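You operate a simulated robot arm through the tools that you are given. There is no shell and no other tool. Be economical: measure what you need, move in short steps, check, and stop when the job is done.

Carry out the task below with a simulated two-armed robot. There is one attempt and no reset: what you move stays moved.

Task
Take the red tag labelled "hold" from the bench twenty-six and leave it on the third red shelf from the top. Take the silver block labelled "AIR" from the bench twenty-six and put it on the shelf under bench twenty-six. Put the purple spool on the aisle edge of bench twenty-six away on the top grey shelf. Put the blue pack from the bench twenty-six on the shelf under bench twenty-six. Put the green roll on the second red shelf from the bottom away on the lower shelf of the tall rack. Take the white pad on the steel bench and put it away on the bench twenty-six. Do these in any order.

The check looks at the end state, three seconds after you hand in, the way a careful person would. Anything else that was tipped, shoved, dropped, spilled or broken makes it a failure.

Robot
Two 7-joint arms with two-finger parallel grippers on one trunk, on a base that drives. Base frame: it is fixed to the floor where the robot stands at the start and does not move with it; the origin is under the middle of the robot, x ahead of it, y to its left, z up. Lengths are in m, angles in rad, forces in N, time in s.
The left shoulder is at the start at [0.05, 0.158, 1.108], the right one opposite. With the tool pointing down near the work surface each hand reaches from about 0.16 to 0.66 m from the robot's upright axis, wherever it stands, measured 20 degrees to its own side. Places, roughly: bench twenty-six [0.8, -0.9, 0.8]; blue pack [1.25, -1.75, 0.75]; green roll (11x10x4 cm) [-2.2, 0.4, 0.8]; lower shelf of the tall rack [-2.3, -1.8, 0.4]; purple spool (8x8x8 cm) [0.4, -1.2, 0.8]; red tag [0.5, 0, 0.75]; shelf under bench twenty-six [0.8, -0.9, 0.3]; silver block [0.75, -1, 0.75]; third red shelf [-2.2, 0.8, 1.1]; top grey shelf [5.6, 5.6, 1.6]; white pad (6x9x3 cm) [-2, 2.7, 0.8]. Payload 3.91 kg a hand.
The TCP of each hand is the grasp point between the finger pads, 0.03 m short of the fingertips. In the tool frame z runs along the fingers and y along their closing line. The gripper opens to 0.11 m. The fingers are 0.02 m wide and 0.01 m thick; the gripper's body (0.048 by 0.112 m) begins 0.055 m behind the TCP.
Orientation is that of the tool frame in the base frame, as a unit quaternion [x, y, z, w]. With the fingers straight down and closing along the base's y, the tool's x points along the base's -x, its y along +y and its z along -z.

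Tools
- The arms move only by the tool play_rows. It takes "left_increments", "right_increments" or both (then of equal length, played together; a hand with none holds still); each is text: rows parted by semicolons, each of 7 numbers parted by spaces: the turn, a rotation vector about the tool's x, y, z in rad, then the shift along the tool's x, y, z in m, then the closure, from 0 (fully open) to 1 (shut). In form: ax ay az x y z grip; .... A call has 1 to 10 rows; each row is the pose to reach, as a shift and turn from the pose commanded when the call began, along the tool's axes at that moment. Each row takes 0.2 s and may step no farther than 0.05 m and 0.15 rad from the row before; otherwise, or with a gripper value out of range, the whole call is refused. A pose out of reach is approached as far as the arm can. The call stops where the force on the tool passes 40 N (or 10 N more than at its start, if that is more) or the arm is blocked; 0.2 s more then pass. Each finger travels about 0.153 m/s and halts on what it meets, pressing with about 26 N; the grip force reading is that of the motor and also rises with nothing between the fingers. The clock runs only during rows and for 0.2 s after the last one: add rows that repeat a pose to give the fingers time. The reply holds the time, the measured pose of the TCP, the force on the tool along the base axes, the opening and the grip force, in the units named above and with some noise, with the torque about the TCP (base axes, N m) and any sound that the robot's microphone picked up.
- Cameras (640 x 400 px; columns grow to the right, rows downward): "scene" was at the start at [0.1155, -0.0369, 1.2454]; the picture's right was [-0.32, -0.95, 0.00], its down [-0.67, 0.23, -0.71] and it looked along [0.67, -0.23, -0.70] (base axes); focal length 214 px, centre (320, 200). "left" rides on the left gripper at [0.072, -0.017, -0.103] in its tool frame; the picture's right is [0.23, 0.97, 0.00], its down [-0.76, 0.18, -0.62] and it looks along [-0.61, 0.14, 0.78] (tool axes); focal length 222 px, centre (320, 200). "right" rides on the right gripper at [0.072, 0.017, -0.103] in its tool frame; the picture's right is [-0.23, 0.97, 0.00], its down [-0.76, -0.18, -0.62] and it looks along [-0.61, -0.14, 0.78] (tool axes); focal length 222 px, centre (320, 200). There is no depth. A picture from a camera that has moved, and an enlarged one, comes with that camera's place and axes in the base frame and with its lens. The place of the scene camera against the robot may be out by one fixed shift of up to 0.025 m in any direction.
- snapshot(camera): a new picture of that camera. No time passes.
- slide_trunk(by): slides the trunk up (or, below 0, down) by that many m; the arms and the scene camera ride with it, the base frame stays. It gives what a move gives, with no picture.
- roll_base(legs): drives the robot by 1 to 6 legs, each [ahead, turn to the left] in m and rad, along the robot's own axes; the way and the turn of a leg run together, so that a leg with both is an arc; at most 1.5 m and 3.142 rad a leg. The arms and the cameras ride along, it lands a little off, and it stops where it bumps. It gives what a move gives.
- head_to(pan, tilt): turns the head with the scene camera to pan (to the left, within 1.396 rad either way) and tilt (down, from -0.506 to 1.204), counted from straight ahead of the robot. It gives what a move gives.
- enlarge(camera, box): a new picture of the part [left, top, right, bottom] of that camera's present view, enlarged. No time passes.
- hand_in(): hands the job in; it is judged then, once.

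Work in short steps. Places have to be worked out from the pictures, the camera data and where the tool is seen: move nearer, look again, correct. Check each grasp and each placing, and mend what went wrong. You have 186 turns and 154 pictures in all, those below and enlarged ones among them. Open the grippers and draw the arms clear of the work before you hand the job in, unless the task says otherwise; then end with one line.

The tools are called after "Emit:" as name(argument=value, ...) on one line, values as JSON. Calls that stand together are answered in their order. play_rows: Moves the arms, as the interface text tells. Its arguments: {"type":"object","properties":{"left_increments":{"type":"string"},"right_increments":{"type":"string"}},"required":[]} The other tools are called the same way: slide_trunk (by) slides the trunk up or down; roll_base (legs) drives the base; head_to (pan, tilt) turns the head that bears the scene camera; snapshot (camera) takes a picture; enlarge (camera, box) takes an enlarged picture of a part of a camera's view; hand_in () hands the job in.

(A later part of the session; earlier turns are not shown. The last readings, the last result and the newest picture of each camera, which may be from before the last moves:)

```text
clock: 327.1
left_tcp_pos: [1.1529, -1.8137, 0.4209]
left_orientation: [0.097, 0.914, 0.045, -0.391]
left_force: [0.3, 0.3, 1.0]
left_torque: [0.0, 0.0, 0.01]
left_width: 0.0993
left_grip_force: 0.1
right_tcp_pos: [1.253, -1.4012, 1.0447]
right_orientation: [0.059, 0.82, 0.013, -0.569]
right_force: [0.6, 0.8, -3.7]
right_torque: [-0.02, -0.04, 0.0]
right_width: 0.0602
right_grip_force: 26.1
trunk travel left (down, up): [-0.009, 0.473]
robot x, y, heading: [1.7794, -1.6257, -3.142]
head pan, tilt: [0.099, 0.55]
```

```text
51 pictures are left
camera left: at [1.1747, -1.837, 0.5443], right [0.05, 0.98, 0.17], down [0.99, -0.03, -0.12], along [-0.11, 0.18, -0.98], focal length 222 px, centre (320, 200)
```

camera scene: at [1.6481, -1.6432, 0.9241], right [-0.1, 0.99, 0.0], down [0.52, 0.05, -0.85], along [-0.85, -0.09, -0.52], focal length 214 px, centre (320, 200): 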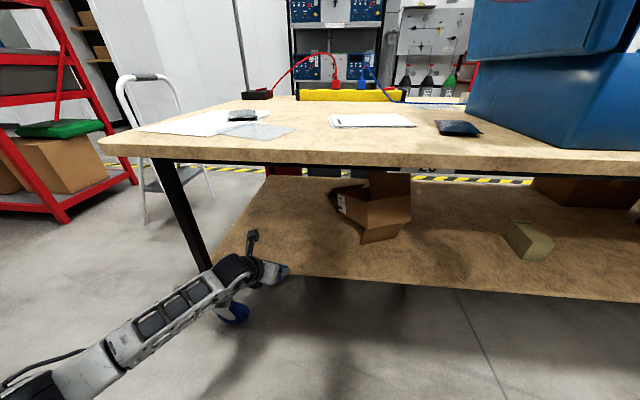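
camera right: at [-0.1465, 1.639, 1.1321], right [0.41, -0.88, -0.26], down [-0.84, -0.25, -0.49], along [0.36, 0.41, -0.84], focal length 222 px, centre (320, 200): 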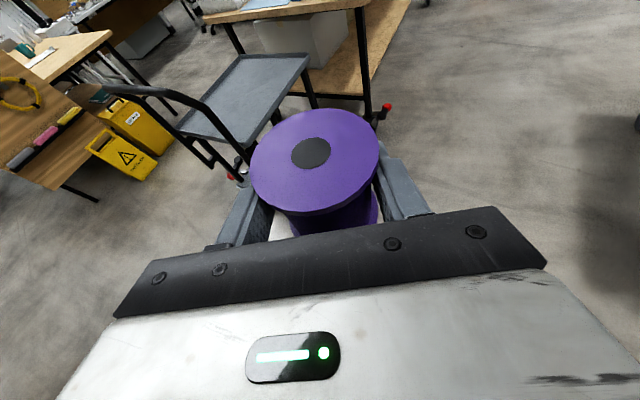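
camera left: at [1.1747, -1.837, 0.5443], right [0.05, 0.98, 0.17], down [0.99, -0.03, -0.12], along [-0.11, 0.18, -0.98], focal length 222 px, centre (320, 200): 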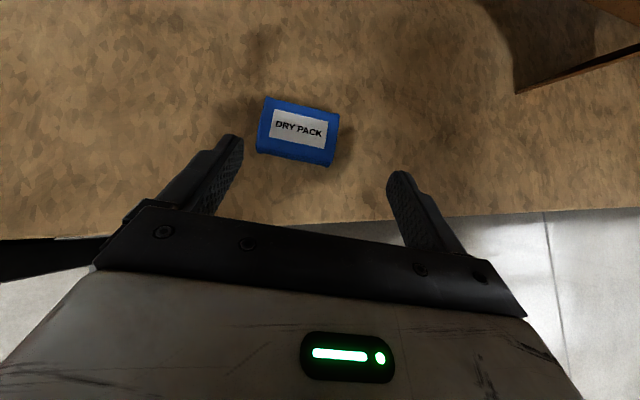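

Pack is flat on the under-shelf. Back off 0.4 m, raise the trunk and look at the block's rear from here.

Emit:
roll_base(legs=[[-0.4, 0]])

Emit:
slide_trunk(by=0.46)

Emit:
head_to(pan=-0.35, tilt=0.45)

Emit:
snapshot(camera="scene")

```text
clock: 329.6
left_tcp_pos: [1.5521, -1.8162, 0.4205]
left_orientation: [0.094, 0.914, 0.043, -0.392]
left_force: [0.1, 0.1, 0.1]
left_torque: [0.03, -0.01, -0.03]
left_width: 0.0989
left_grip_force: 0.1
right_tcp_pos: [1.6461, -1.4046, 1.0444]
right_orientation: [0.055, 0.82, 0.01, -0.57]
right_force: [0.0, -0.4, -3.3]
right_torque: [-0.02, -0.05, 0.0]
right_width: 0.0601
right_grip_force: 25.9
trunk travel left (down, up): [-0.009, 0.473]
robot x, y, heading: [2.1762, -1.6227, -3.126]
head pan, tilt: [0.099, 0.55]
```

```text
refused: 0.46 is not a number from -0.4 to 0.4
```

```text
clock: 330.5
left_tcp_pos: [1.5527, -1.8156, 0.4198]
left_orientation: [0.094, 0.914, 0.043, -0.392]
left_force: [-0.7, 0.0, -0.4]
left_torque: [-0.02, 0.0, -0.01]
left_width: 0.0988
left_grip_force: 0.0
right_tcp_pos: [1.6465, -1.404, 1.0439]
right_orientation: [0.055, 0.82, 0.01, -0.569]
right_force: [0.1, 0.2, -2.2]
right_torque: [-0.01, -0.05, 0.03]
right_width: 0.06
right_grip_force: 25.9
trunk travel left (down, up): [-0.009, 0.473]
robot x, y, heading: [2.1742, -1.6188, -3.125]
head pan, tilt: [-0.351, 0.45]
```

```text
50 pictures are left
camera scene: at [2.0473, -1.6013, 0.9332], right [0.33, 0.94, 0.0], down [0.41, -0.14, -0.9], along [-0.85, 0.3, -0.44], focal length 214 px, centre (320, 200)
```

scene: 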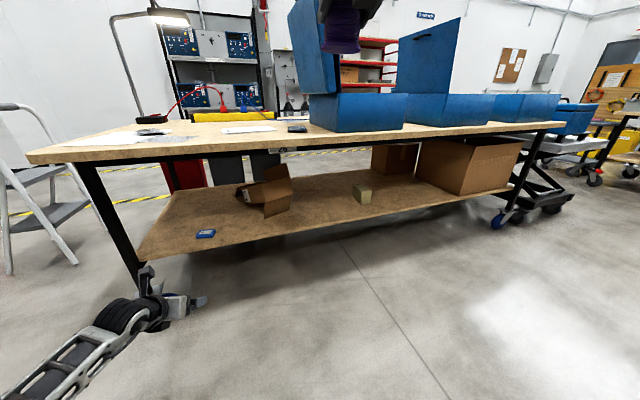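

Emit:
slide_trunk(by=0.4)

Emit:
enlarge(camera="scene", box=[140, 160, 400, 322])

```text
clock: 334.3
left_tcp_pos: [1.5507, -1.815, 0.8205]
left_orientation: [0.093, 0.915, 0.043, -0.391]
left_force: [1.0, -0.6, 0.6]
left_torque: [-0.03, 0.0, -0.02]
left_width: 0.099
left_grip_force: 0.1
right_tcp_pos: [1.6455, -1.4042, 1.4435]
right_orientation: [0.056, 0.82, 0.011, -0.569]
right_force: [-0.1, 0.3, -3.1]
right_torque: [0.03, -0.01, 0.01]
right_width: 0.06
right_grip_force: 25.1
trunk travel left (down, up): [-0.409, 0.073]
robot x, y, heading: [2.1763, -1.6225, -3.125]
head pan, tilt: [-0.351, 0.45]
```

```text
2.46 times, centred on (270, 241) of scene
camera zoom: at [2.0471, -1.6011, 1.3332], right [0.33, 0.94, 0.0], down [0.41, -0.14, -0.9], along [-0.85, 0.3, -0.44], focal length 528 px, centre (443, 99)
```

zoom: 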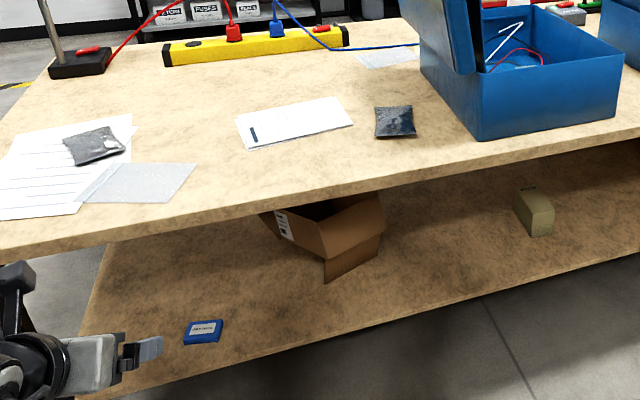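

The lid hides the block from here. I look at the northern part of the bench from this side, too.

Emit:
head_to(pan=-0.75, tilt=0.4)

Emit:
snapshot(camera="scene")

```text
clock: 335.2
left_tcp_pos: [1.5518, -1.8163, 0.8206]
left_orientation: [0.093, 0.914, 0.044, -0.391]
left_force: [-0.2, -0.7, -0.6]
left_torque: [-0.03, 0.03, -0.01]
left_width: 0.0989
left_grip_force: 0.0
right_tcp_pos: [1.644, -1.4035, 1.4448]
right_orientation: [0.055, 0.82, 0.01, -0.569]
right_force: [-0.1, -0.3, -3.2]
right_torque: [0.04, -0.06, 0.01]
right_width: 0.06
right_grip_force: 26.2
trunk travel left (down, up): [-0.409, 0.073]
robot x, y, heading: [2.1786, -1.6225, -3.129]
head pan, tilt: [-0.75, 0.4]
```

```text
48 pictures are left
camera scene: at [2.0653, -1.5694, 1.3379], right [0.67, 0.74, 0.0], down [0.29, -0.26, -0.92], along [-0.68, 0.62, -0.39], focal length 214 px, centre (320, 200)
```

scene: 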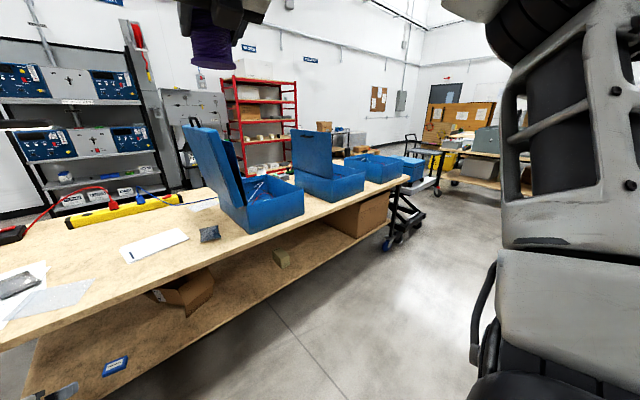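

Nothing there. I start north toward the grey shelf and take one look through the gap between the blue boxes on the way.

Emit:
roll_base(legs=[[0, -1.57], [1.1, 0]])

Emit:
head_to(pan=1.39, tilt=0.4)

Emit:
snapshot(camera="scene")

```text
clock: 344.6
left_tcp_pos: [1.9341, 0.0754, 0.8208]
left_orientation: [0.704, 0.591, 0.304, -0.251]
left_force: [-0.4, 0.0, -0.8]
left_torque: [0.03, -0.01, 0.03]
left_width: 0.099
left_grip_force: 0.1
right_tcp_pos: [2.348, -0.0065, 1.4442]
right_orientation: [0.611, 0.55, 0.404, -0.401]
right_force: [-0.9, 1.2, -3.5]
right_torque: [-0.05, 0.0, 0.03]
right_width: 0.0599
right_grip_force: 25.6
trunk travel left (down, up): [-0.409, 0.073]
robot x, y, heading: [2.1424, -0.5407, 1.612]
head pan, tilt: [-0.75, 0.4]
```

```text
clock: 346.6
left_tcp_pos: [1.9336, 0.076, 0.8203]
left_orientation: [0.704, 0.592, 0.303, -0.251]
left_force: [-0.7, -0.1, 1.1]
left_torque: [0.01, 0.01, -0.01]
left_width: 0.0987
left_grip_force: 0.0
right_tcp_pos: [2.3475, -0.0067, 1.444]
right_orientation: [0.611, 0.55, 0.404, -0.401]
right_force: [0.6, -0.6, -3.4]
right_torque: [-0.06, 0.0, -0.03]
right_width: 0.06
right_grip_force: 25.6
trunk travel left (down, up): [-0.409, 0.073]
robot x, y, heading: [2.147, -0.5418, 1.61]
head pan, tilt: [1.389, 0.4]
```

```text
47 pictures are left
camera scene: at [2.0524, -0.5, 1.3379], right [0.14, 0.99, 0.0], down [0.39, -0.05, -0.92], along [-0.91, 0.13, -0.39], focal length 214 px, centre (320, 200)
```

scene: 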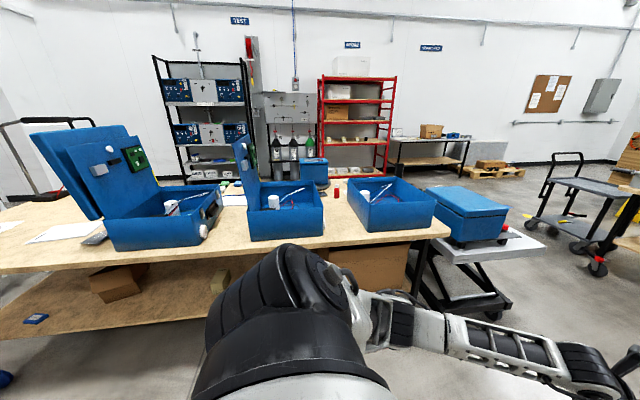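

Emit:
enlarge(camera="scene", box=[90, 130, 270, 245])

```text
3.48 times, centred on (180, 188) of scene
camera zoom: at [2.0524, -0.5, 1.3379], right [0.14, 0.99, 0.0], down [0.39, -0.05, -0.92], along [-0.91, 0.13, -0.39], focal length 746 px, centre (807, 244)
```

zoom: 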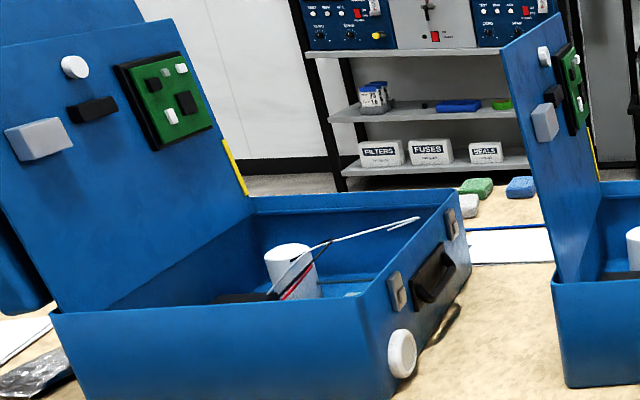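

The gap doesn't show the block's rear. Deliver the spool now: drive north to y≈1.3 and look NE for the grey shelf.

Emit:
roll_base(legs=[[1.4, -0.04], [0.4, 0], [0, -0.75]])

Emit:
head_to(pan=0.0, tilt=0.2)

Emit:
snapshot(camera="scene")

```text
clock: 357.8
left_tcp_pos: [2.3897, 1.8612, 0.8216]
left_orientation: [0.877, 0.273, 0.378, -0.114]
left_force: [-0.5, -0.4, -0.2]
left_torque: [-0.02, 0.01, -0.02]
left_width: 0.0992
left_grip_force: 0.1
right_tcp_pos: [2.6233, 1.5087, 1.4443]
right_orientation: [0.776, 0.272, 0.527, -0.215]
right_force: [-0.3, -0.4, -3.2]
right_torque: [-0.01, 0.05, 0.02]
right_width: 0.0597
right_grip_force: 25.5
trunk travel left (down, up): [-0.409, 0.073]
robot x, y, heading: [2.0971, 1.2754, 0.816]
head pan, tilt: [1.389, 0.4]
```

```text
clock: 359.3
left_tcp_pos: [2.3892, 1.8621, 0.8202]
left_orientation: [0.877, 0.275, 0.376, -0.115]
left_force: [0.5, -1.2, 0.1]
left_torque: [0.01, 0.0, 0.0]
left_width: 0.0989
left_grip_force: 0.0
right_tcp_pos: [2.6218, 1.5094, 1.4426]
right_orientation: [0.775, 0.273, 0.528, -0.215]
right_force: [-0.6, -1.3, -3.7]
right_torque: [-0.04, 0.01, 0.01]
right_width: 0.0602
right_grip_force: 25.9
trunk travel left (down, up): [-0.409, 0.073]
robot x, y, heading: [2.1019, 1.2771, 0.821]
head pan, tilt: [0.0, 0.201]
```

```text
45 pictures are left
camera scene: at [2.1892, 1.3623, 1.3564], right [0.73, -0.68, 0.0], down [-0.14, -0.15, -0.98], along [0.67, 0.72, -0.2], focal length 214 px, centre (320, 200)
```

scene: 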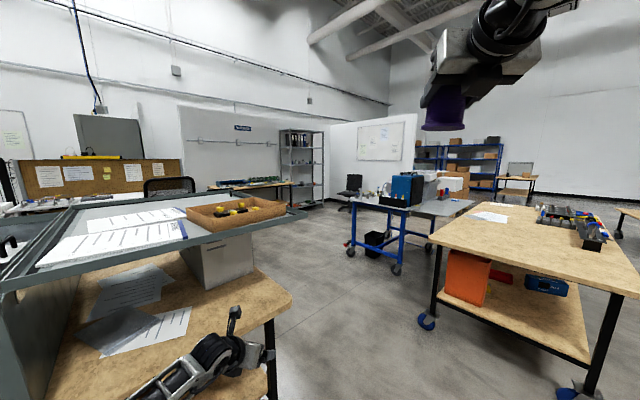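

Fold the left arm away from the nearby table edge first, and zoom on the grey rack.

Emit:
play_rows(left_increments="0 -0.1 0 -0.005 0 -0.035 0.1; 0 -0.2 0 -0.01 0 -0.07 0.1; 0 -0.3 0 -0.02 0 -0.105 0.1; 0 -0.4 0 -0.035 0 -0.14 0.1; 0 -0.5 0 -0.05 0 -0.175 0.1; 0 -0.6 0 -0.065 0 -0.205 0.1; 0 -0.7 0 -0.08 0 -0.235 0.1")

Emit:
enlarge(camera="scene", box=[255, 110, 375, 220])

```text
clock: 360.9
left_tcp_pos: [2.2028, 1.7336, 0.9229]
left_orientation: [0.954, 0.296, 0.052, -0.013]
left_force: [0.0, -0.4, -0.9]
left_torque: [0.01, -0.01, -0.01]
left_width: 0.099
left_grip_force: 0.1
right_tcp_pos: [2.6227, 1.5099, 1.4437]
right_orientation: [0.776, 0.272, 0.527, -0.214]
right_force: [-0.4, -0.1, -3.0]
right_torque: [0.01, 0.0, -0.01]
right_width: 0.0598
right_grip_force: 25.6
trunk travel left (down, up): [-0.409, 0.073]
robot x, y, heading: [2.1041, 1.2721, 0.821]
head pan, tilt: [0.0, 0.201]
```

```text
3.64 times, centred on (315, 165) of scene
camera zoom: at [2.1891, 1.362, 1.3564], right [0.73, -0.68, 0.0], down [-0.14, -0.15, -0.98], along [0.67, 0.72, -0.2], focal length 780 px, centre (338, 327)
```

zoom: 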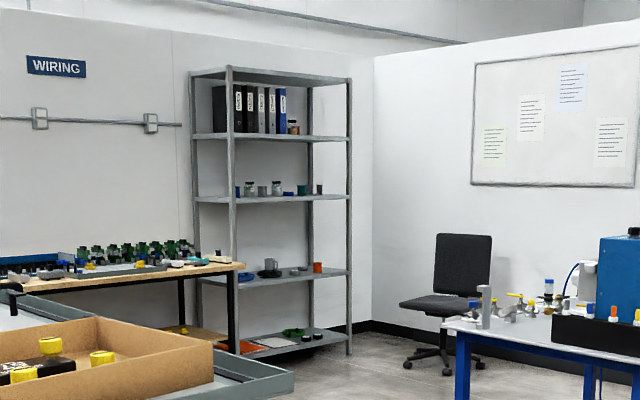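

The grey rack faces south: front y≈5.42, x 5.04–6.09; its shelf at z≈1.57 (with the binders) is the one given, free on the right part. I thread the gap between tables: first to [3.15, 1.5], then north to [3.3, 3.3].

Emit:
roll_base(legs=[[0, -0.605], [1.075, 0], [0, 1.27], [1.5, 0], [0.3, 0], [0, -0.93]])

Emit:
snapshot(camera="scene")

```text
clock: 380.1
left_tcp_pos: [3.1123, 3.7377, 0.9228]
left_orientation: [0.8, 0.598, 0.039, -0.026]
left_force: [-0.4, -2.2, 0.4]
left_torque: [0.09, 0.03, 0.03]
left_width: 0.099
left_grip_force: 0.0
right_tcp_pos: [3.581, 3.8301, 1.4415]
right_orientation: [0.644, 0.514, 0.425, -0.374]
right_force: [-0.4, -0.2, -3.0]
right_torque: [-0.06, 0.03, -0.01]
right_width: 0.0602
right_grip_force: 26.4
trunk travel left (down, up): [-0.409, 0.073]
robot x, y, heading: [3.3203, 3.3217, 1.496]
head pan, tilt: [0.0, 0.201]
stopped in leg 5: the force on the tool passed its limit at 68 N (the readings are from after the stop); the commanded pose is now the measured one
```

```text
43 pictures are left
camera scene: at [3.3269, 3.4429, 1.3564], right [1.0, -0.07, 0.0], down [-0.02, -0.2, -0.98], along [0.07, 0.98, -0.2], focal length 214 px, centre (320, 200)
```

scene: 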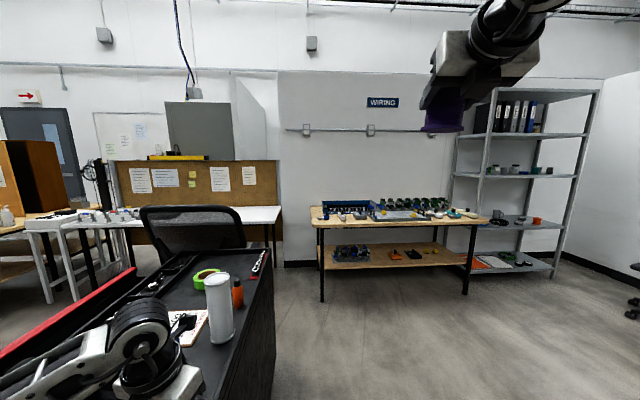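

The left hand touched the black tool cabinet ahead on the left. I look with the left camera before moving.

Emit:
snapshot(camera="left")

Emit:
head_to(pan=0.6, tilt=0.6)

Emit:
snapshot(camera="scene")

```text
42 pictures are left
camera left: at [3.1129, 3.8013, 1.0336], right [1.0, -0.06, 0.03], down [-0.06, -0.83, 0.55], along [-0.01, -0.55, -0.83], focal length 222 px, centre (320, 200)
```

left: 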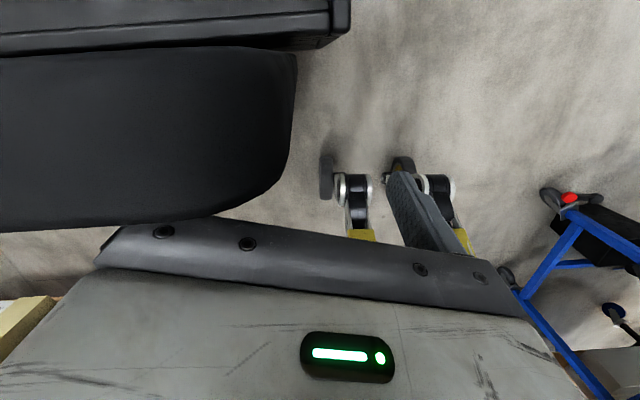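

```text
clock: 381.1
left_tcp_pos: [3.1111, 3.7388, 0.9232]
left_orientation: [0.8, 0.598, 0.039, -0.026]
left_force: [-0.1, -1.2, 0.5]
left_torque: [0.12, 0.0, 0.08]
left_width: 0.0991
left_grip_force: 0.0
right_tcp_pos: [3.5812, 3.8309, 1.4425]
right_orientation: [0.643, 0.514, 0.425, -0.376]
right_force: [-0.2, -0.3, -3.7]
right_torque: [-0.03, 0.04, -0.05]
right_width: 0.0603
right_grip_force: 26.1
trunk travel left (down, up): [-0.409, 0.073]
robot x, y, heading: [3.3163, 3.3209, 1.496]
head pan, tilt: [0.6, 0.6]
```

```text
41 pictures are left
camera scene: at [3.2756, 3.4265, 1.3197], right [0.87, 0.5, 0.0], down [0.28, -0.49, -0.83], along [-0.41, 0.71, -0.56], focal length 214 px, centre (320, 200)
```

scene: 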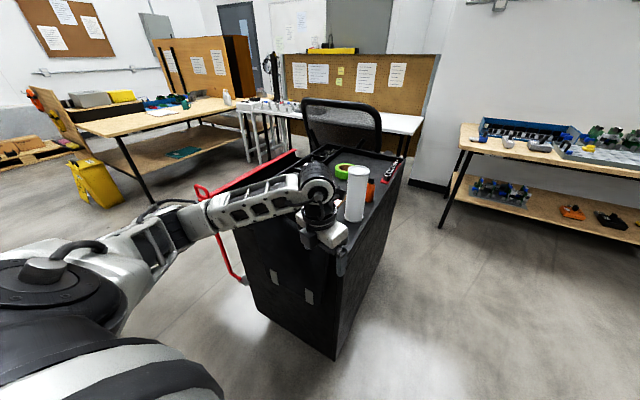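

The fingers only pressed on the cabinet's front face; everything on it stands. Back straight off, then raise the left arm.

Emit:
roll_base(legs=[[-0.3, 0]])

Emit:
play_rows(left_increments="0 0 0 -0.01 0 -0.04 0.1; 0 0 0 -0.02 0 -0.08 0.1; 0 0 0 -0.03 0 -0.12 0.1; 0 0 0 -0.04 0 -0.16 0.1; 0 0 0 -0.05 0 -0.2 0.1; 0 0 0 -0.06 0 -0.24 0.1")

Emit:
snapshot(camera="scene")

```text
clock: 383.1
left_tcp_pos: [3.0914, 3.4399, 0.9237]
left_orientation: [0.802, 0.596, 0.039, -0.026]
left_force: [-0.3, -0.6, 0.0]
left_torque: [0.03, -0.01, 0.0]
left_width: 0.0989
left_grip_force: 0.0
right_tcp_pos: [3.5585, 3.5321, 1.4427]
right_orientation: [0.644, 0.513, 0.427, -0.374]
right_force: [-0.4, 0.1, -2.9]
right_torque: [-0.06, 0.02, 0.0]
right_width: 0.0598
right_grip_force: 26.0
trunk travel left (down, up): [-0.409, 0.073]
robot x, y, heading: [3.2972, 3.025, 1.494]
head pan, tilt: [0.6, 0.6]
```

```text
clock: 384.5
left_tcp_pos: [3.066, 3.3607, 1.1566]
left_orientation: [0.801, 0.596, 0.04, -0.026]
left_force: [0.3, 0.4, 0.3]
left_torque: [0.02, -0.03, -0.06]
left_width: 0.0989
left_grip_force: 0.0
right_tcp_pos: [3.559, 3.5315, 1.4419]
right_orientation: [0.643, 0.513, 0.426, -0.376]
right_force: [0.1, -0.3, -3.5]
right_torque: [-0.04, 0.02, -0.03]
right_width: 0.0601
right_grip_force: 26.1
trunk travel left (down, up): [-0.409, 0.073]
robot x, y, heading: [3.2964, 3.0234, 1.492]
head pan, tilt: [0.6, 0.6]
```

```text
40 pictures are left
camera scene: at [3.2533, 3.1288, 1.3197], right [0.87, 0.5, 0.0], down [0.28, -0.49, -0.83], along [-0.41, 0.72, -0.56], focal length 214 px, centre (320, 200)
```

scene: 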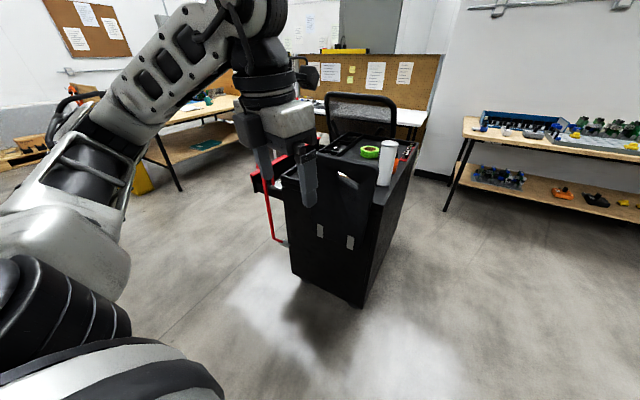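

Cabinet and items are fine. Continue clear of it: to [3.6, 3.6], then toward the rack at about [5.5, 4.7].

Emit:
roll_base(legs=[[0, -0.45], [0.65, 0], [0, -0.52], [1.4, 0], [0.75, 0], [0, 1.04]])

Emit:
head_to(pan=-0.2, tilt=0.0)

Emit:
snapshot(camera="scene")

```text
clock: 403.9
left_tcp_pos: [5.2523, 4.9947, 1.1556]
left_orientation: [0.78, 0.624, 0.038, -0.027]
left_force: [-0.7, -0.3, 0.2]
left_torque: [-0.02, 0.03, -0.02]
left_width: 0.0989
left_grip_force: 0.1
right_tcp_pos: [5.7332, 5.1997, 1.4428]
right_orientation: [0.626, 0.536, 0.413, -0.389]
right_force: [0.8, -0.2, -3.0]
right_torque: [-0.03, -0.01, -0.01]
right_width: 0.06
right_grip_force: 25.6
trunk travel left (down, up): [-0.409, 0.073]
robot x, y, heading: [5.5064, 4.6705, 1.563]
head pan, tilt: [0.6, 0.6]
```

```text
clock: 405.1
left_tcp_pos: [5.2533, 4.9945, 1.156]
left_orientation: [0.779, 0.625, 0.038, -0.027]
left_force: [-0.1, -0.6, 0.5]
left_torque: [-0.02, 0.01, -0.01]
left_width: 0.0989
left_grip_force: 0.0
right_tcp_pos: [5.7337, 5.199, 1.4421]
right_orientation: [0.625, 0.536, 0.412, -0.39]
right_force: [-0.2, 0.7, -2.7]
right_torque: [-0.08, 0.03, -0.02]
right_width: 0.0601
right_grip_force: 26.2
trunk travel left (down, up): [-0.409, 0.073]
robot x, y, heading: [5.5056, 4.6708, 1.561]
head pan, tilt: [-0.201, 0.0]
```

```text
39 pictures are left
camera scene: at [5.5236, 4.7899, 1.3748], right [0.98, -0.21, 0.0], down [0.0, 0.0, -1.0], along [0.21, 0.98, 0.0], focal length 214 px, centre (320, 200)
```

scene: 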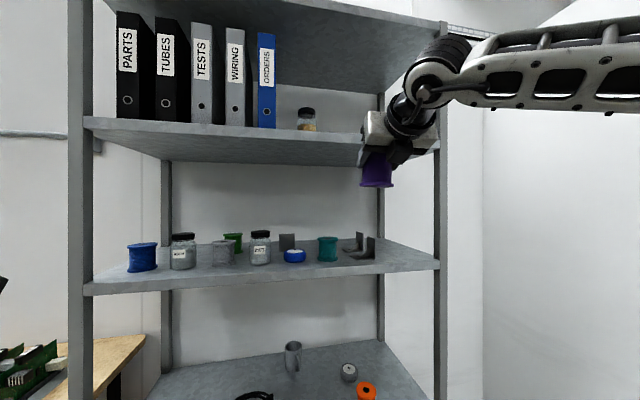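

Shelf top z≈1.575, front y≈5.44; free to the right of the jar (x≈5.65). I raise trunk and right hand to tcp z≈1.655 and shift 6.6 cm right, aiming at [5.80, 5.53].

Emit:
slide_trunk(by=0.07)

Emit:
play_rows(right_increments="0 0 0 0.035 0.015 -0.011 0.8; 0 0 0 0.07 0.029 -0.022 0.8; 0 0 0 0.105 0.044 -0.034 0.8; 0 0 0 0.141 0.0587 -0.045 0.8; 0 0 0 0.141 0.0587 -0.045 0.8")

Emit:
snapshot(camera="right")

```text
clock: 406.1
left_tcp_pos: [5.2536, 4.9943, 1.2257]
left_orientation: [0.78, 0.625, 0.038, -0.027]
left_force: [-0.5, 0.0, -0.4]
left_torque: [0.02, -0.04, 0.01]
left_width: 0.0989
left_grip_force: 0.0
right_tcp_pos: [5.7331, 5.1988, 1.5127]
right_orientation: [0.626, 0.536, 0.412, -0.389]
right_force: [-0.5, -0.7, -2.8]
right_torque: [-0.09, -0.01, 0.01]
right_width: 0.06
right_grip_force: 26.4
trunk travel left (down, up): [-0.479, 0.003]
robot x, y, heading: [5.5043, 4.672, 1.559]
head pan, tilt: [-0.201, 0.0]
```

```text
clock: 407.3
left_tcp_pos: [5.2507, 4.9949, 1.2251]
left_orientation: [0.78, 0.624, 0.04, -0.026]
left_force: [-1.6, 0.4, -0.4]
left_torque: [0.0, -0.06, 0.02]
left_width: 0.0991
left_grip_force: 0.1
right_tcp_pos: [5.839, 5.1893, 1.6266]
right_orientation: [0.625, 0.537, 0.413, -0.388]
right_force: [-2.0, -0.7, -2.3]
right_torque: [-0.05, -0.07, -0.05]
right_width: 0.0602
right_grip_force: 26.2
right hand out of reach, approached as far as the arm can: row 3, 4, 5
trunk travel left (down, up): [-0.479, 0.003]
robot x, y, heading: [5.5101, 4.6718, 1.565]
head pan, tilt: [-0.201, 0.0]
```

```text
38 pictures are left
camera right: at [5.8531, 5.1152, 1.73], right [0.95, -0.2, -0.25], down [-0.3, -0.82, -0.48], along [-0.11, 0.53, -0.84], focal length 222 px, centre (320, 200)
```

right: 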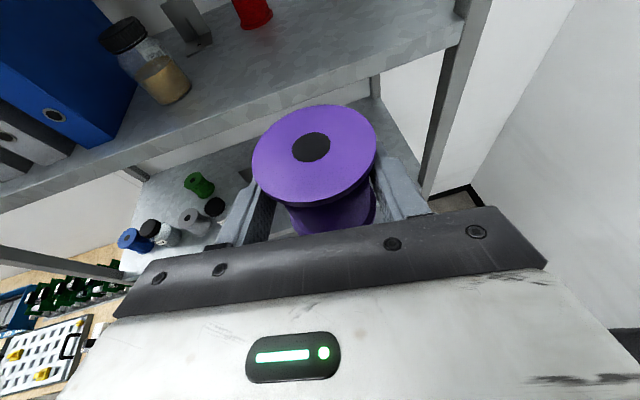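

Height is limited out here; bring the hand 5 cm inward and up.

Emit:
play_rows(right_increments="0 0 0 0.005 -0.025 -0.006 0.8; 0 0 0 0.015 -0.05 -0.012 0.8; 0 0 0 0.03 -0.051 -0.018 0.8; 0 0 0 0.045 -0.051 -0.024 0.8")

```text
clock: 408.3
left_tcp_pos: [5.252, 4.9938, 1.2267]
left_orientation: [0.78, 0.624, 0.039, -0.027]
left_force: [-0.2, -0.5, 0.9]
left_torque: [0.01, 0.02, 0.02]
left_width: 0.099
left_grip_force: 0.0
right_tcp_pos: [5.823, 5.1716, 1.6321]
right_orientation: [0.626, 0.535, 0.413, -0.389]
right_force: [-0.2, -0.2, -2.8]
right_torque: [-0.03, -0.04, 0.02]
right_width: 0.0597
right_grip_force: 26.0
right hand out of reach, approached as far as the arm can: row 1, 2, 3, 4
trunk travel left (down, up): [-0.479, 0.003]
robot x, y, heading: [5.5065, 4.6746, 1.565]
head pan, tilt: [-0.201, 0.0]
```

Wrist is at its reach sphere; bring the hand closer to the body and inward, then raise, and let the base do the forward motion.

Emit:
play_rows(right_increments="0 0 0 0 -0.03 -0.018 0.8; 0 0 0 0 -0.06 -0.037 0.8; 0 0 0 0 -0.09 -0.055 0.8; 0 0 0 0.009 -0.118 -0.073 0.8; 0 0 0 0.025 -0.118 -0.079 0.8; 0 0 0 0.025 -0.118 -0.079 0.8")

```text
clock: 409.7
left_tcp_pos: [5.2546, 4.991, 1.2267]
left_orientation: [0.78, 0.624, 0.039, -0.028]
left_force: [-1.0, -0.6, 0.5]
left_torque: [0.06, -0.01, 0.01]
left_width: 0.0991
left_grip_force: 0.0
right_tcp_pos: [5.7868, 5.1016, 1.6514]
right_orientation: [0.624, 0.535, 0.414, -0.392]
right_force: [0.5, -1.2, -2.7]
right_torque: [-0.05, 0.01, 0.0]
right_width: 0.0595
right_grip_force: 26.0
right hand out of reach, approached as far as the arm can: row 1, 2, 3, 4, 5, 6
trunk travel left (down, up): [-0.479, 0.003]
robot x, y, heading: [5.5055, 4.6695, 1.56]
head pan, tilt: [-0.201, 0.0]
```

Now z 1.651 – enough. Pull the left hand back a bit and drive forward 0.22, then check clearance.

Emit:
play_rows(left_increments="0 0 0 -0.03 0 0 0.1; 0 0 0 -0.06 0 0 0.1; 0 0 0 -0.09 0 0 0.1; 0 0 0 -0.12 0 0 0.1")

Emit:
roll_base(legs=[[0.22, 0]])

Emit:
snapshot(camera="scene")

Emit:
snapshot(camera="right")

```text
clock: 410.7
left_tcp_pos: [5.2273, 4.8756, 1.214]
left_orientation: [0.78, 0.624, 0.038, -0.027]
left_force: [-0.3, 0.1, -0.6]
left_torque: [0.03, 0.0, 0.04]
left_width: 0.0989
left_grip_force: 0.1
right_tcp_pos: [5.7864, 5.1037, 1.6493]
right_orientation: [0.625, 0.536, 0.413, -0.39]
right_force: [-0.4, 0.0, -3.2]
right_torque: [-0.08, 0.0, 0.01]
right_width: 0.0599
right_grip_force: 25.9
trunk travel left (down, up): [-0.479, 0.003]
robot x, y, heading: [5.5059, 4.6725, 1.56]
head pan, tilt: [-0.201, 0.0]
```

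```text
clock: 412.4
left_tcp_pos: [5.2289, 5.0969, 1.2144]
left_orientation: [0.78, 0.624, 0.039, -0.026]
left_force: [0.8, -0.1, 0.4]
left_torque: [-0.01, -0.02, 0.02]
left_width: 0.099
left_grip_force: 0.0
right_tcp_pos: [5.7891, 5.3274, 1.6487]
right_orientation: [0.626, 0.536, 0.412, -0.389]
right_force: [-0.1, 0.0, -4.2]
right_torque: [-0.08, -0.01, 0.02]
right_width: 0.0597
right_grip_force: 25.6
trunk travel left (down, up): [-0.479, 0.003]
robot x, y, heading: [5.5071, 4.8897, 1.564]
head pan, tilt: [-0.201, 0.0]
```

```text
37 pictures are left
camera scene: at [5.5255, 5.0105, 1.4448], right [0.98, -0.21, 0.0], down [0.0, 0.0, -1.0], along [0.21, 0.98, 0.0], focal length 214 px, centre (320, 200)
```

scene: 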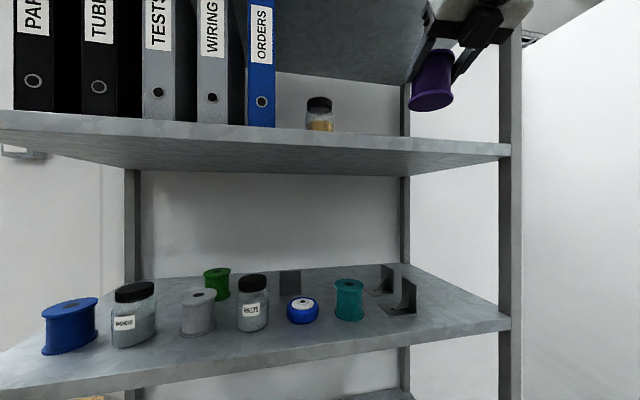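

```text
36 pictures are left
camera right: at [5.8022, 5.2524, 1.7526], right [0.95, -0.2, -0.26], down [-0.3, -0.82, -0.48], along [-0.12, 0.53, -0.84], focal length 222 px, centre (320, 200)
```

right: 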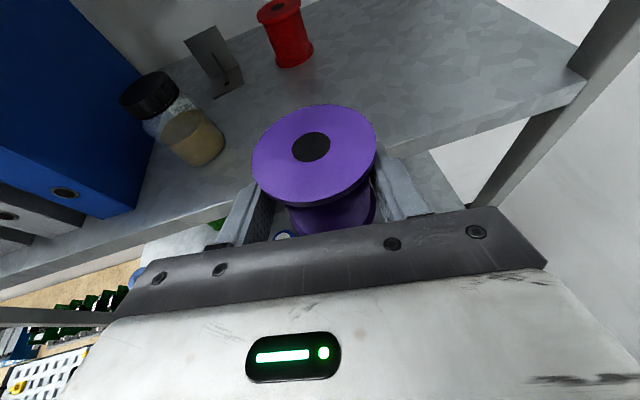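

Clearance ~3 cm and a small red spool sits behind; aim a bit right: turn 0.1 right and drive 0.225 in.

Emit:
roll_base(legs=[[0, -0.1], [0.225, 0]])

Emit:
snapshot(camera="right")

Emit:
snapshot(camera="scene")

```text
clock: 414.6
left_tcp_pos: [5.2739, 5.345, 1.2142]
left_orientation: [0.809, 0.587, 0.039, -0.024]
left_force: [-0.7, 0.8, 0.4]
left_torque: [-0.03, -0.01, -0.02]
left_width: 0.0991
left_grip_force: 0.0
right_tcp_pos: [5.853, 5.5192, 1.6485]
right_orientation: [0.651, 0.506, 0.429, -0.369]
right_force: [0.0, -0.2, -2.8]
right_torque: [-0.03, 0.03, -0.02]
right_width: 0.0601
right_grip_force: 25.4
trunk travel left (down, up): [-0.479, 0.003]
robot x, y, heading: [5.5285, 5.1117, 1.468]
head pan, tilt: [-0.201, 0.0]
```

```text
35 pictures are left
camera right: at [5.8591, 5.4441, 1.7526], right [0.92, -0.29, -0.26], down [-0.38, -0.79, -0.48], along [-0.06, 0.54, -0.84], focal length 222 px, centre (320, 200)
```

right: 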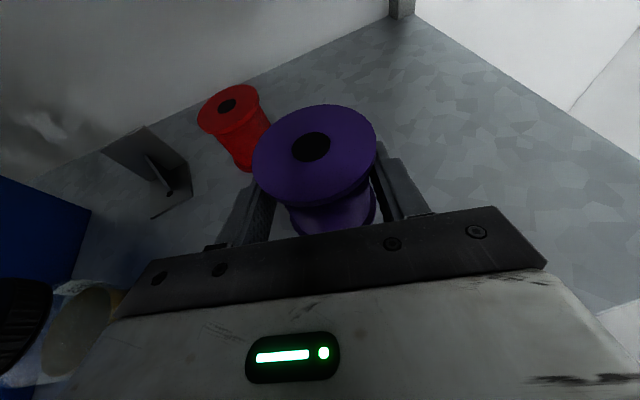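

```text
34 pictures are left
camera scene: at [5.5613, 5.2296, 1.4448], right [0.95, -0.3, 0.0], down [0.0, 0.0, -1.0], along [0.3, 0.95, 0.0], focal length 214 px, centre (320, 200)
```

scene: 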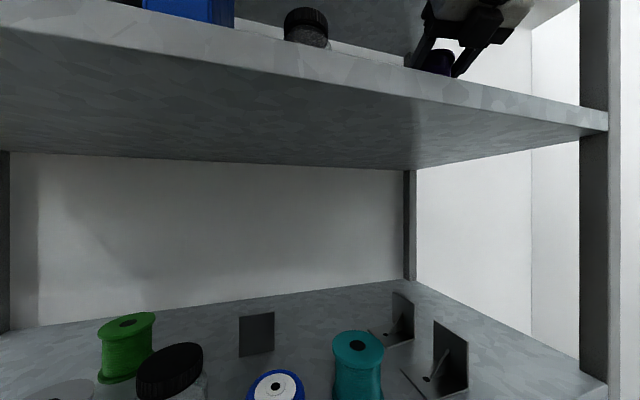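

Over the shelf and clear. Lower with the trunk in small steps.

Emit:
slide_trunk(by=-0.018)

Emit:
slide_trunk(by=-0.006)

Emit:
slide_trunk(by=-0.006)

```text
clock: 415.3
left_tcp_pos: [5.2741, 5.3441, 1.1958]
left_orientation: [0.809, 0.586, 0.04, -0.026]
left_force: [-0.8, 0.2, 1.2]
left_torque: [-0.02, -0.01, 0.01]
left_width: 0.0988
left_grip_force: 0.1
right_tcp_pos: [5.8517, 5.5183, 1.6312]
right_orientation: [0.65, 0.505, 0.431, -0.369]
right_force: [0.1, -0.4, -2.9]
right_torque: [-0.04, 0.0, -0.02]
right_width: 0.0599
right_grip_force: 26.2
trunk travel left (down, up): [-0.461, 0.021]
robot x, y, heading: [5.5305, 5.1188, 1.466]
head pan, tilt: [-0.201, 0.0]
```

```text
clock: 415.8
left_tcp_pos: [5.2736, 5.343, 1.1901]
left_orientation: [0.809, 0.586, 0.04, -0.026]
left_force: [0.6, 0.6, 0.2]
left_torque: [-0.02, 0.0, -0.04]
left_width: 0.0989
left_grip_force: 0.0
right_tcp_pos: [5.8524, 5.5174, 1.6263]
right_orientation: [0.651, 0.504, 0.432, -0.368]
right_force: [-0.7, 0.6, -2.9]
right_torque: [-0.09, 0.02, -0.01]
right_width: 0.0597
right_grip_force: 26.3
trunk travel left (down, up): [-0.455, 0.027]
robot x, y, heading: [5.5308, 5.1144, 1.471]
head pan, tilt: [-0.201, 0.0]
```

```text
clock: 416.4
left_tcp_pos: [5.2734, 5.344, 1.1846]
left_orientation: [0.808, 0.587, 0.039, -0.026]
left_force: [-0.1, 0.1, 0.3]
left_torque: [0.0, 0.0, -0.02]
left_width: 0.0988
left_grip_force: 0.1
right_tcp_pos: [5.8516, 5.5178, 1.6201]
right_orientation: [0.651, 0.504, 0.431, -0.368]
right_force: [0.2, 0.3, -2.5]
right_torque: [-0.03, -0.02, 0.01]
right_width: 0.06
right_grip_force: 26.1
trunk travel left (down, up): [-0.449, 0.033]
robot x, y, heading: [5.5324, 5.1156, 1.465]
head pan, tilt: [-0.201, 0.0]
```

Still carrying (−2.7 N). Continue in small steps until the load lifts.

Emit:
slide_trunk(by=-0.006)

Emit:
slide_trunk(by=-0.005)

Emit:
snapshot(camera="scene")

```text
clock: 416.9
left_tcp_pos: [5.2739, 5.3447, 1.1787]
left_orientation: [0.809, 0.586, 0.04, -0.025]
left_force: [-0.7, 0.2, 0.8]
left_torque: [0.03, -0.02, 0.03]
left_width: 0.099
left_grip_force: 0.1
right_tcp_pos: [5.8514, 5.5173, 1.6147]
right_orientation: [0.65, 0.504, 0.432, -0.37]
right_force: [1.4, 2.3, 5.8]
right_torque: [0.2, -0.42, 0.05]
right_width: 0.0598
right_grip_force: 26.2
trunk travel left (down, up): [-0.443, 0.039]
robot x, y, heading: [5.533, 5.1186, 1.471]
head pan, tilt: [-0.201, 0.0]
```

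```text
clock: 417.5
left_tcp_pos: [5.272, 5.3432, 1.1737]
left_orientation: [0.809, 0.586, 0.04, -0.025]
left_force: [-0.3, -0.4, 0.1]
left_torque: [0.01, -0.02, -0.02]
left_width: 0.099
left_grip_force: 0.2
right_tcp_pos: [5.8506, 5.5169, 1.6112]
right_orientation: [0.649, 0.504, 0.433, -0.371]
right_force: [0.6, 4.3, 20.1]
right_torque: [0.45, -0.72, 0.02]
right_width: 0.0608
right_grip_force: 26.4
trunk travel left (down, up): [-0.438, 0.044]
robot x, y, heading: [5.5345, 5.1123, 1.465]
head pan, tilt: [-0.201, 0.0]
```

```text
33 pictures are left
camera scene: at [5.5599, 5.228, 1.4042], right [0.95, -0.3, 0.0], down [0.0, 0.0, -1.0], along [0.3, 0.95, 0.0], focal length 214 px, centre (320, 200)
```

scene: 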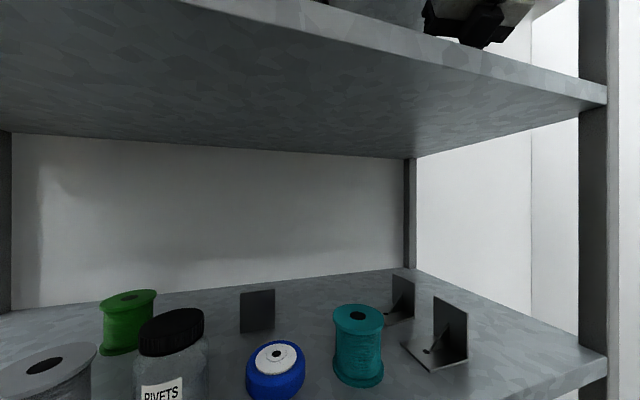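

Resting on the shelf. Relax 4 mm and open.

Emit:
slide_trunk(by=0.004)

Emit:
play_rows(right_increments="0 0 0 0 0 0 0.4; 0 0 0 0 0 0 0.25; 0 0 0 0 0 0 0.15; 0 0 0 0 0 0 0.12; 0 0 0 0 0 0 0.12")

Emit:
snapshot(camera="right")

```text
clock: 418.0
left_tcp_pos: [5.2719, 5.3429, 1.1778]
left_orientation: [0.808, 0.587, 0.04, -0.024]
left_force: [0.2, -0.2, 0.7]
left_torque: [0.01, -0.03, -0.02]
left_width: 0.0993
left_grip_force: 0.1
right_tcp_pos: [5.8507, 5.5172, 1.6115]
right_orientation: [0.651, 0.506, 0.43, -0.368]
right_force: [-1.8, -2.3, 3.6]
right_torque: [0.08, -0.12, -0.01]
right_width: 0.0602
right_grip_force: 26.0
trunk travel left (down, up): [-0.442, 0.04]
robot x, y, heading: [5.5299, 5.1121, 1.466]
head pan, tilt: [-0.201, 0.0]
```

```text
clock: 419.2
left_tcp_pos: [5.2741, 5.3437, 1.178]
left_orientation: [0.809, 0.587, 0.04, -0.025]
left_force: [-0.6, 0.1, -0.9]
left_torque: [0.01, 0.0, 0.01]
left_width: 0.099
left_grip_force: 0.1
right_tcp_pos: [5.8516, 5.518, 1.6127]
right_orientation: [0.651, 0.505, 0.431, -0.369]
right_force: [-0.5, 0.2, -0.2]
right_torque: [0.01, -0.01, 0.01]
right_width: 0.0968
right_grip_force: 0.1
trunk travel left (down, up): [-0.442, 0.04]
robot x, y, heading: [5.5342, 5.1154, 1.47]
head pan, tilt: [-0.201, 0.0]
```

```text
32 pictures are left
camera right: at [5.8588, 5.4428, 1.716], right [0.92, -0.29, -0.26], down [-0.38, -0.79, -0.48], along [-0.06, 0.54, -0.84], focal length 222 px, centre (320, 200)
```

right: 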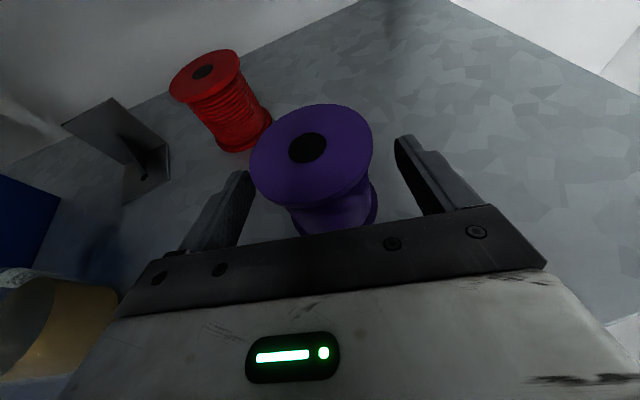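

Spool stands free on the shelf. Back straight out and verify.

Emit:
roll_base(legs=[[-0.55, 0]])

Emit:
snapshot(camera="scene")

```text
clock: 422.4
left_tcp_pos: [5.2168, 4.8054, 1.177]
left_orientation: [0.812, 0.581, 0.04, -0.024]
left_force: [0.0, -1.0, 1.3]
left_torque: [0.01, 0.02, 0.01]
left_width: 0.099
left_grip_force: 0.0
right_tcp_pos: [5.7969, 4.9722, 1.6125]
right_orientation: [0.654, 0.5, 0.434, -0.366]
right_force: [-0.2, -0.7, 0.4]
right_torque: [-0.01, -0.04, 0.02]
right_width: 0.0969
right_grip_force: 0.0
trunk travel left (down, up): [-0.442, 0.04]
robot x, y, heading: [5.4705, 4.57, 1.452]
head pan, tilt: [-0.201, 0.0]
```

```text
31 pictures are left
camera scene: at [5.5024, 4.6868, 1.408], right [0.95, -0.31, 0.0], down [0.0, 0.0, -1.0], along [0.31, 0.95, 0.0], focal length 214 px, centre (320, 200)
```

scene: 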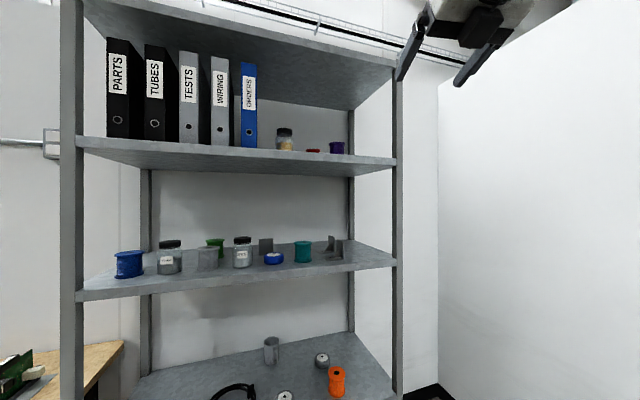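

Spool delivered. Return toward bench 26: first back to [3.28, 1.7].

Emit:
roll_base(legs=[[0, 2.259], [1.3, 0], [0.68, 0], [0, 0.72], [1.3, 0], [0.57, 0]])

Emit:
head_to(pan=-0.4, tilt=0.35)

Emit:
snapshot(camera="scene")

```text
clock: 446.9
left_tcp_pos: [3.7676, 1.827, 1.1778]
left_orientation: [-0.536, 0.843, -0.023, -0.041]
left_force: [0.3, -0.5, -0.6]
left_torque: [0.0, -0.01, 0.03]
left_width: 0.099
left_grip_force: 0.1
right_tcp_pos: [3.1691, 1.7271, 1.6117]
right_orientation: [-0.459, 0.682, -0.346, -0.451]
right_force: [0.4, -0.3, -0.3]
right_torque: [0.0, -0.04, -0.03]
right_width: 0.097
right_grip_force: 0.1
trunk travel left (down, up): [-0.442, 0.04]
robot x, y, heading: [3.5226, 2.0883, -1.795]
head pan, tilt: [-0.201, 0.0]
stopped in leg 6: the robot was blocked; the commanded pose is now the measured one
```

```text
clock: 447.8
left_tcp_pos: [3.7678, 1.8286, 1.177]
left_orientation: [-0.536, 0.843, -0.022, -0.041]
left_force: [-0.5, 0.2, -0.3]
left_torque: [-0.04, 0.0, 0.0]
left_width: 0.0991
left_grip_force: 0.1
right_tcp_pos: [3.1694, 1.7272, 1.6131]
right_orientation: [-0.459, 0.683, -0.346, -0.451]
right_force: [0.0, 0.1, -0.4]
right_torque: [-0.02, 0.0, -0.01]
right_width: 0.0967
right_grip_force: 0.0
trunk travel left (down, up): [-0.442, 0.04]
robot x, y, heading: [3.5244, 2.0901, -1.792]
head pan, tilt: [-0.4, 0.351]
```

```text
30 pictures are left
camera scene: at [3.459, 1.9656, 1.3755], right [-0.81, 0.58, 0.0], down [0.2, 0.28, -0.94], along [-0.55, -0.76, -0.34], focal length 214 px, centre (320, 200)
```

scene: 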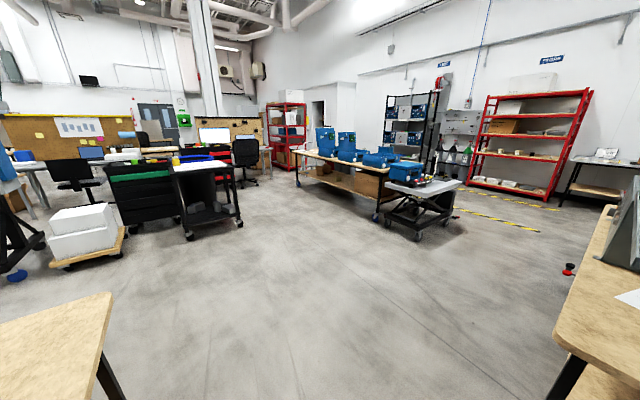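

The base touched something on the left (table caster). Back off 0.2 m, then slip diagonally to [3.0, 1.45] in mid-gap and go west.

Emit:
roll_base(legs=[[-0.2, 0], [0, -0.374], [1.0, 0], [0, -0.95]])

Emit:
snapshot(camera="scene")

```text
clock: 457.6
left_tcp_pos: [2.8425, 1.1516, 1.1781]
left_orientation: [0.076, 0.996, 0.006, -0.047]
left_force: [0.4, 0.5, 0.0]
left_torque: [0.01, -0.04, -0.01]
left_width: 0.0989
left_grip_force: 0.0
right_tcp_pos: [2.5757, 1.6993, 1.6129]
right_orientation: [0.042, 0.822, -0.007, -0.568]
right_force: [-0.5, 0.2, -0.1]
right_torque: [-0.01, -0.01, 0.01]
right_width: 0.0968
right_grip_force: 0.1
trunk travel left (down, up): [-0.442, 0.04]
robot x, y, heading: [3.0255, 1.461, -3.071]
head pan, tilt: [-0.4, 0.351]
```

```text
29 pictures are left
camera scene: at [2.8956, 1.4781, 1.3754], right [0.33, 0.94, 0.0], down [0.32, -0.11, -0.94], along [-0.89, 0.31, -0.34], focal length 214 px, centre (320, 200)
```

scene: 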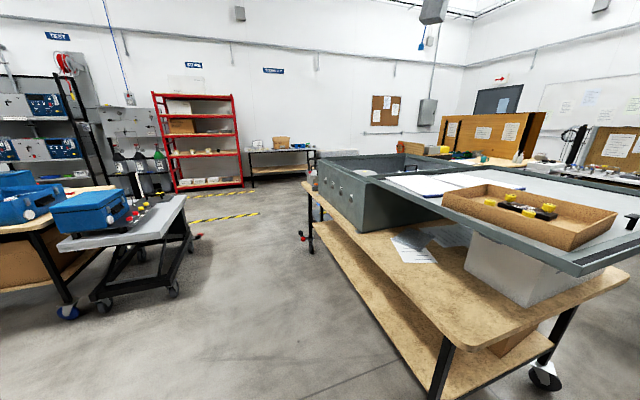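

Corridor is clear; go west to x≈-0.7, then south to y≈-1.0.

Emit:
roll_base(legs=[[0, -0.07], [1.5, 0], [1.5, 0], [0.72, 0], [0, 1.57]])

Emit:
roll_base(legs=[[1.4, 0], [1.0, 0], [0, 1.57]])

```text
clock: 479.8
left_tcp_pos: [-0.3902, 1.3175, 1.177]
left_orientation: [-0.603, 0.796, -0.027, -0.038]
left_force: [0.4, 0.0, -0.3]
left_torque: [-0.02, -0.02, 0.0]
left_width: 0.0991
left_grip_force: 0.0
right_tcp_pos: [-0.9662, 1.1202, 1.6126]
right_orientation: [-0.514, 0.643, -0.382, -0.421]
right_force: [0.2, -0.1, -0.1]
right_torque: [-0.01, -0.04, -0.02]
right_width: 0.0967
right_grip_force: 0.1
trunk travel left (down, up): [-0.442, 0.04]
robot x, y, heading: [-0.6731, 1.5378, -1.627]
head pan, tilt: [-0.4, 0.351]
```

```text
clock: 495.4
left_tcp_pos: [-0.5877, -0.582, 1.1764]
left_orientation: [0.989, -0.137, 0.046, 0.009]
left_force: [0.3, 0.3, 0.7]
left_torque: [0.0, 0.0, 0.02]
left_width: 0.0991
left_grip_force: 0.2
right_tcp_pos: [-0.3912, -1.1577, 1.6132]
right_orientation: [0.817, -0.091, 0.568, 0.028]
right_force: [0.3, 0.0, -0.2]
right_torque: [0.01, 0.02, -0.03]
right_width: 0.0969
right_grip_force: 0.1
trunk travel left (down, up): [-0.442, 0.04]
robot x, y, heading: [-0.8097, -0.8654, -0.06]
head pan, tilt: [-0.4, 0.351]
```

Approach the bench and prepare the right hand for a look at the SPAN block from above/behind.

Emit:
roll_base(legs=[[0, 0.06], [0.8, 0]])

Emit:
slide_trunk(by=-0.25)

Emit:
play_rows(right_increments="0 -0.12 0 -0.027 -0.003 0.032 0; 0 -0.24 0 -0.054 -0.006 0.064 0; 0 -0.36 0 -0.081 -0.01 0.096 0; 0 -0.48 0 -0.108 -0.013 0.128 0; 0 -0.6 0 -0.135 -0.016 0.16 0; 0 -0.72 0 -0.162 -0.02 0.192 0; 0 -0.84 0 -0.19 -0.023 0.224 0; 0 -0.96 0 -0.217 -0.026 0.256 0; 0 -1.08 0 -0.244 -0.03 0.288 0; 0 -1.2 0 -0.271 -0.033 0.32 0")

Emit:
snapshot(camera="right")

```text
clock: 500.1
left_tcp_pos: [0.1886, -0.5542, 1.1769]
left_orientation: [0.994, -0.095, 0.046, 0.008]
left_force: [-0.7, 0.2, -0.8]
left_torque: [-0.04, 0.01, -0.01]
left_width: 0.0991
left_grip_force: 0.1
right_tcp_pos: [0.4344, -1.1118, 1.612]
right_orientation: [0.82, -0.058, 0.569, 0.005]
right_force: [0.0, 0.0, -0.1]
right_torque: [0.01, -0.01, -0.03]
right_width: 0.0969
right_grip_force: 0.0
trunk travel left (down, up): [-0.442, 0.04]
robot x, y, heading: [-0.0066, -0.8533, 0.024]
head pan, tilt: [-0.4, 0.351]
```

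```text
clock: 502.7
left_tcp_pos: [0.1883, -0.5529, 0.9272]
left_orientation: [0.994, -0.095, 0.046, 0.008]
left_force: [0.5, 1.3, -0.4]
left_torque: [-0.02, -0.05, -0.03]
left_width: 0.0993
left_grip_force: 0.0
right_tcp_pos: [0.4324, -1.1109, 1.363]
right_orientation: [0.821, -0.057, 0.569, 0.004]
right_force: [0.4, 0.4, -0.7]
right_torque: [0.01, -0.04, 0.02]
right_width: 0.0968
right_grip_force: 0.0
trunk travel left (down, up): [-0.192, 0.29]
robot x, y, heading: [-0.0051, -0.8567, 0.026]
head pan, tilt: [-0.4, 0.351]
```

```text
clock: 504.9
left_tcp_pos: [0.1894, -0.5532, 0.9269]
left_orientation: [0.994, -0.095, 0.047, 0.008]
left_force: [0.4, 0.6, -0.8]
left_torque: [-0.03, -0.06, 0.06]
left_width: 0.099
left_grip_force: 0.1
right_tcp_pos: [0.5482, -1.0863, 0.9323]
right_orientation: [0.998, -0.049, 0.007, -0.029]
right_force: [0.6, 0.3, -0.2]
right_torque: [-0.01, -0.04, -0.01]
right_width: 0.1098
right_grip_force: 0.1
right hand out of reach, approached as far as the arm can: row 3, 4, 5, 6, 7, 8, 9, 10
trunk travel left (down, up): [-0.192, 0.29]
robot x, y, heading: [-0.0087, -0.8522, 0.028]
head pan, tilt: [-0.4, 0.351]
```

```text
28 pictures are left
camera right: at [0.6183, -1.1167, 1.0369], right [-0.32, -0.94, -0.06], down [-0.75, 0.22, 0.62], along [-0.58, 0.25, -0.78], focal length 222 px, centre (320, 200)
```

right: 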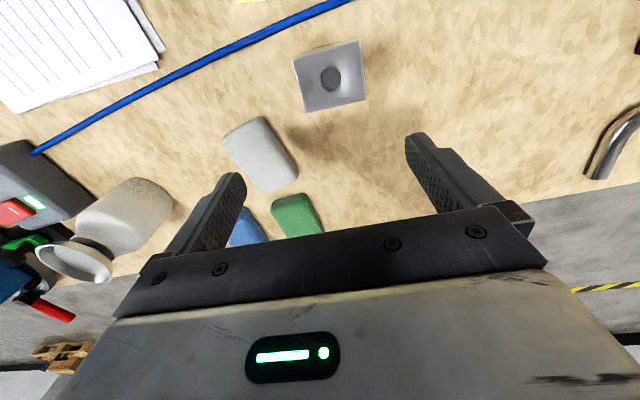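

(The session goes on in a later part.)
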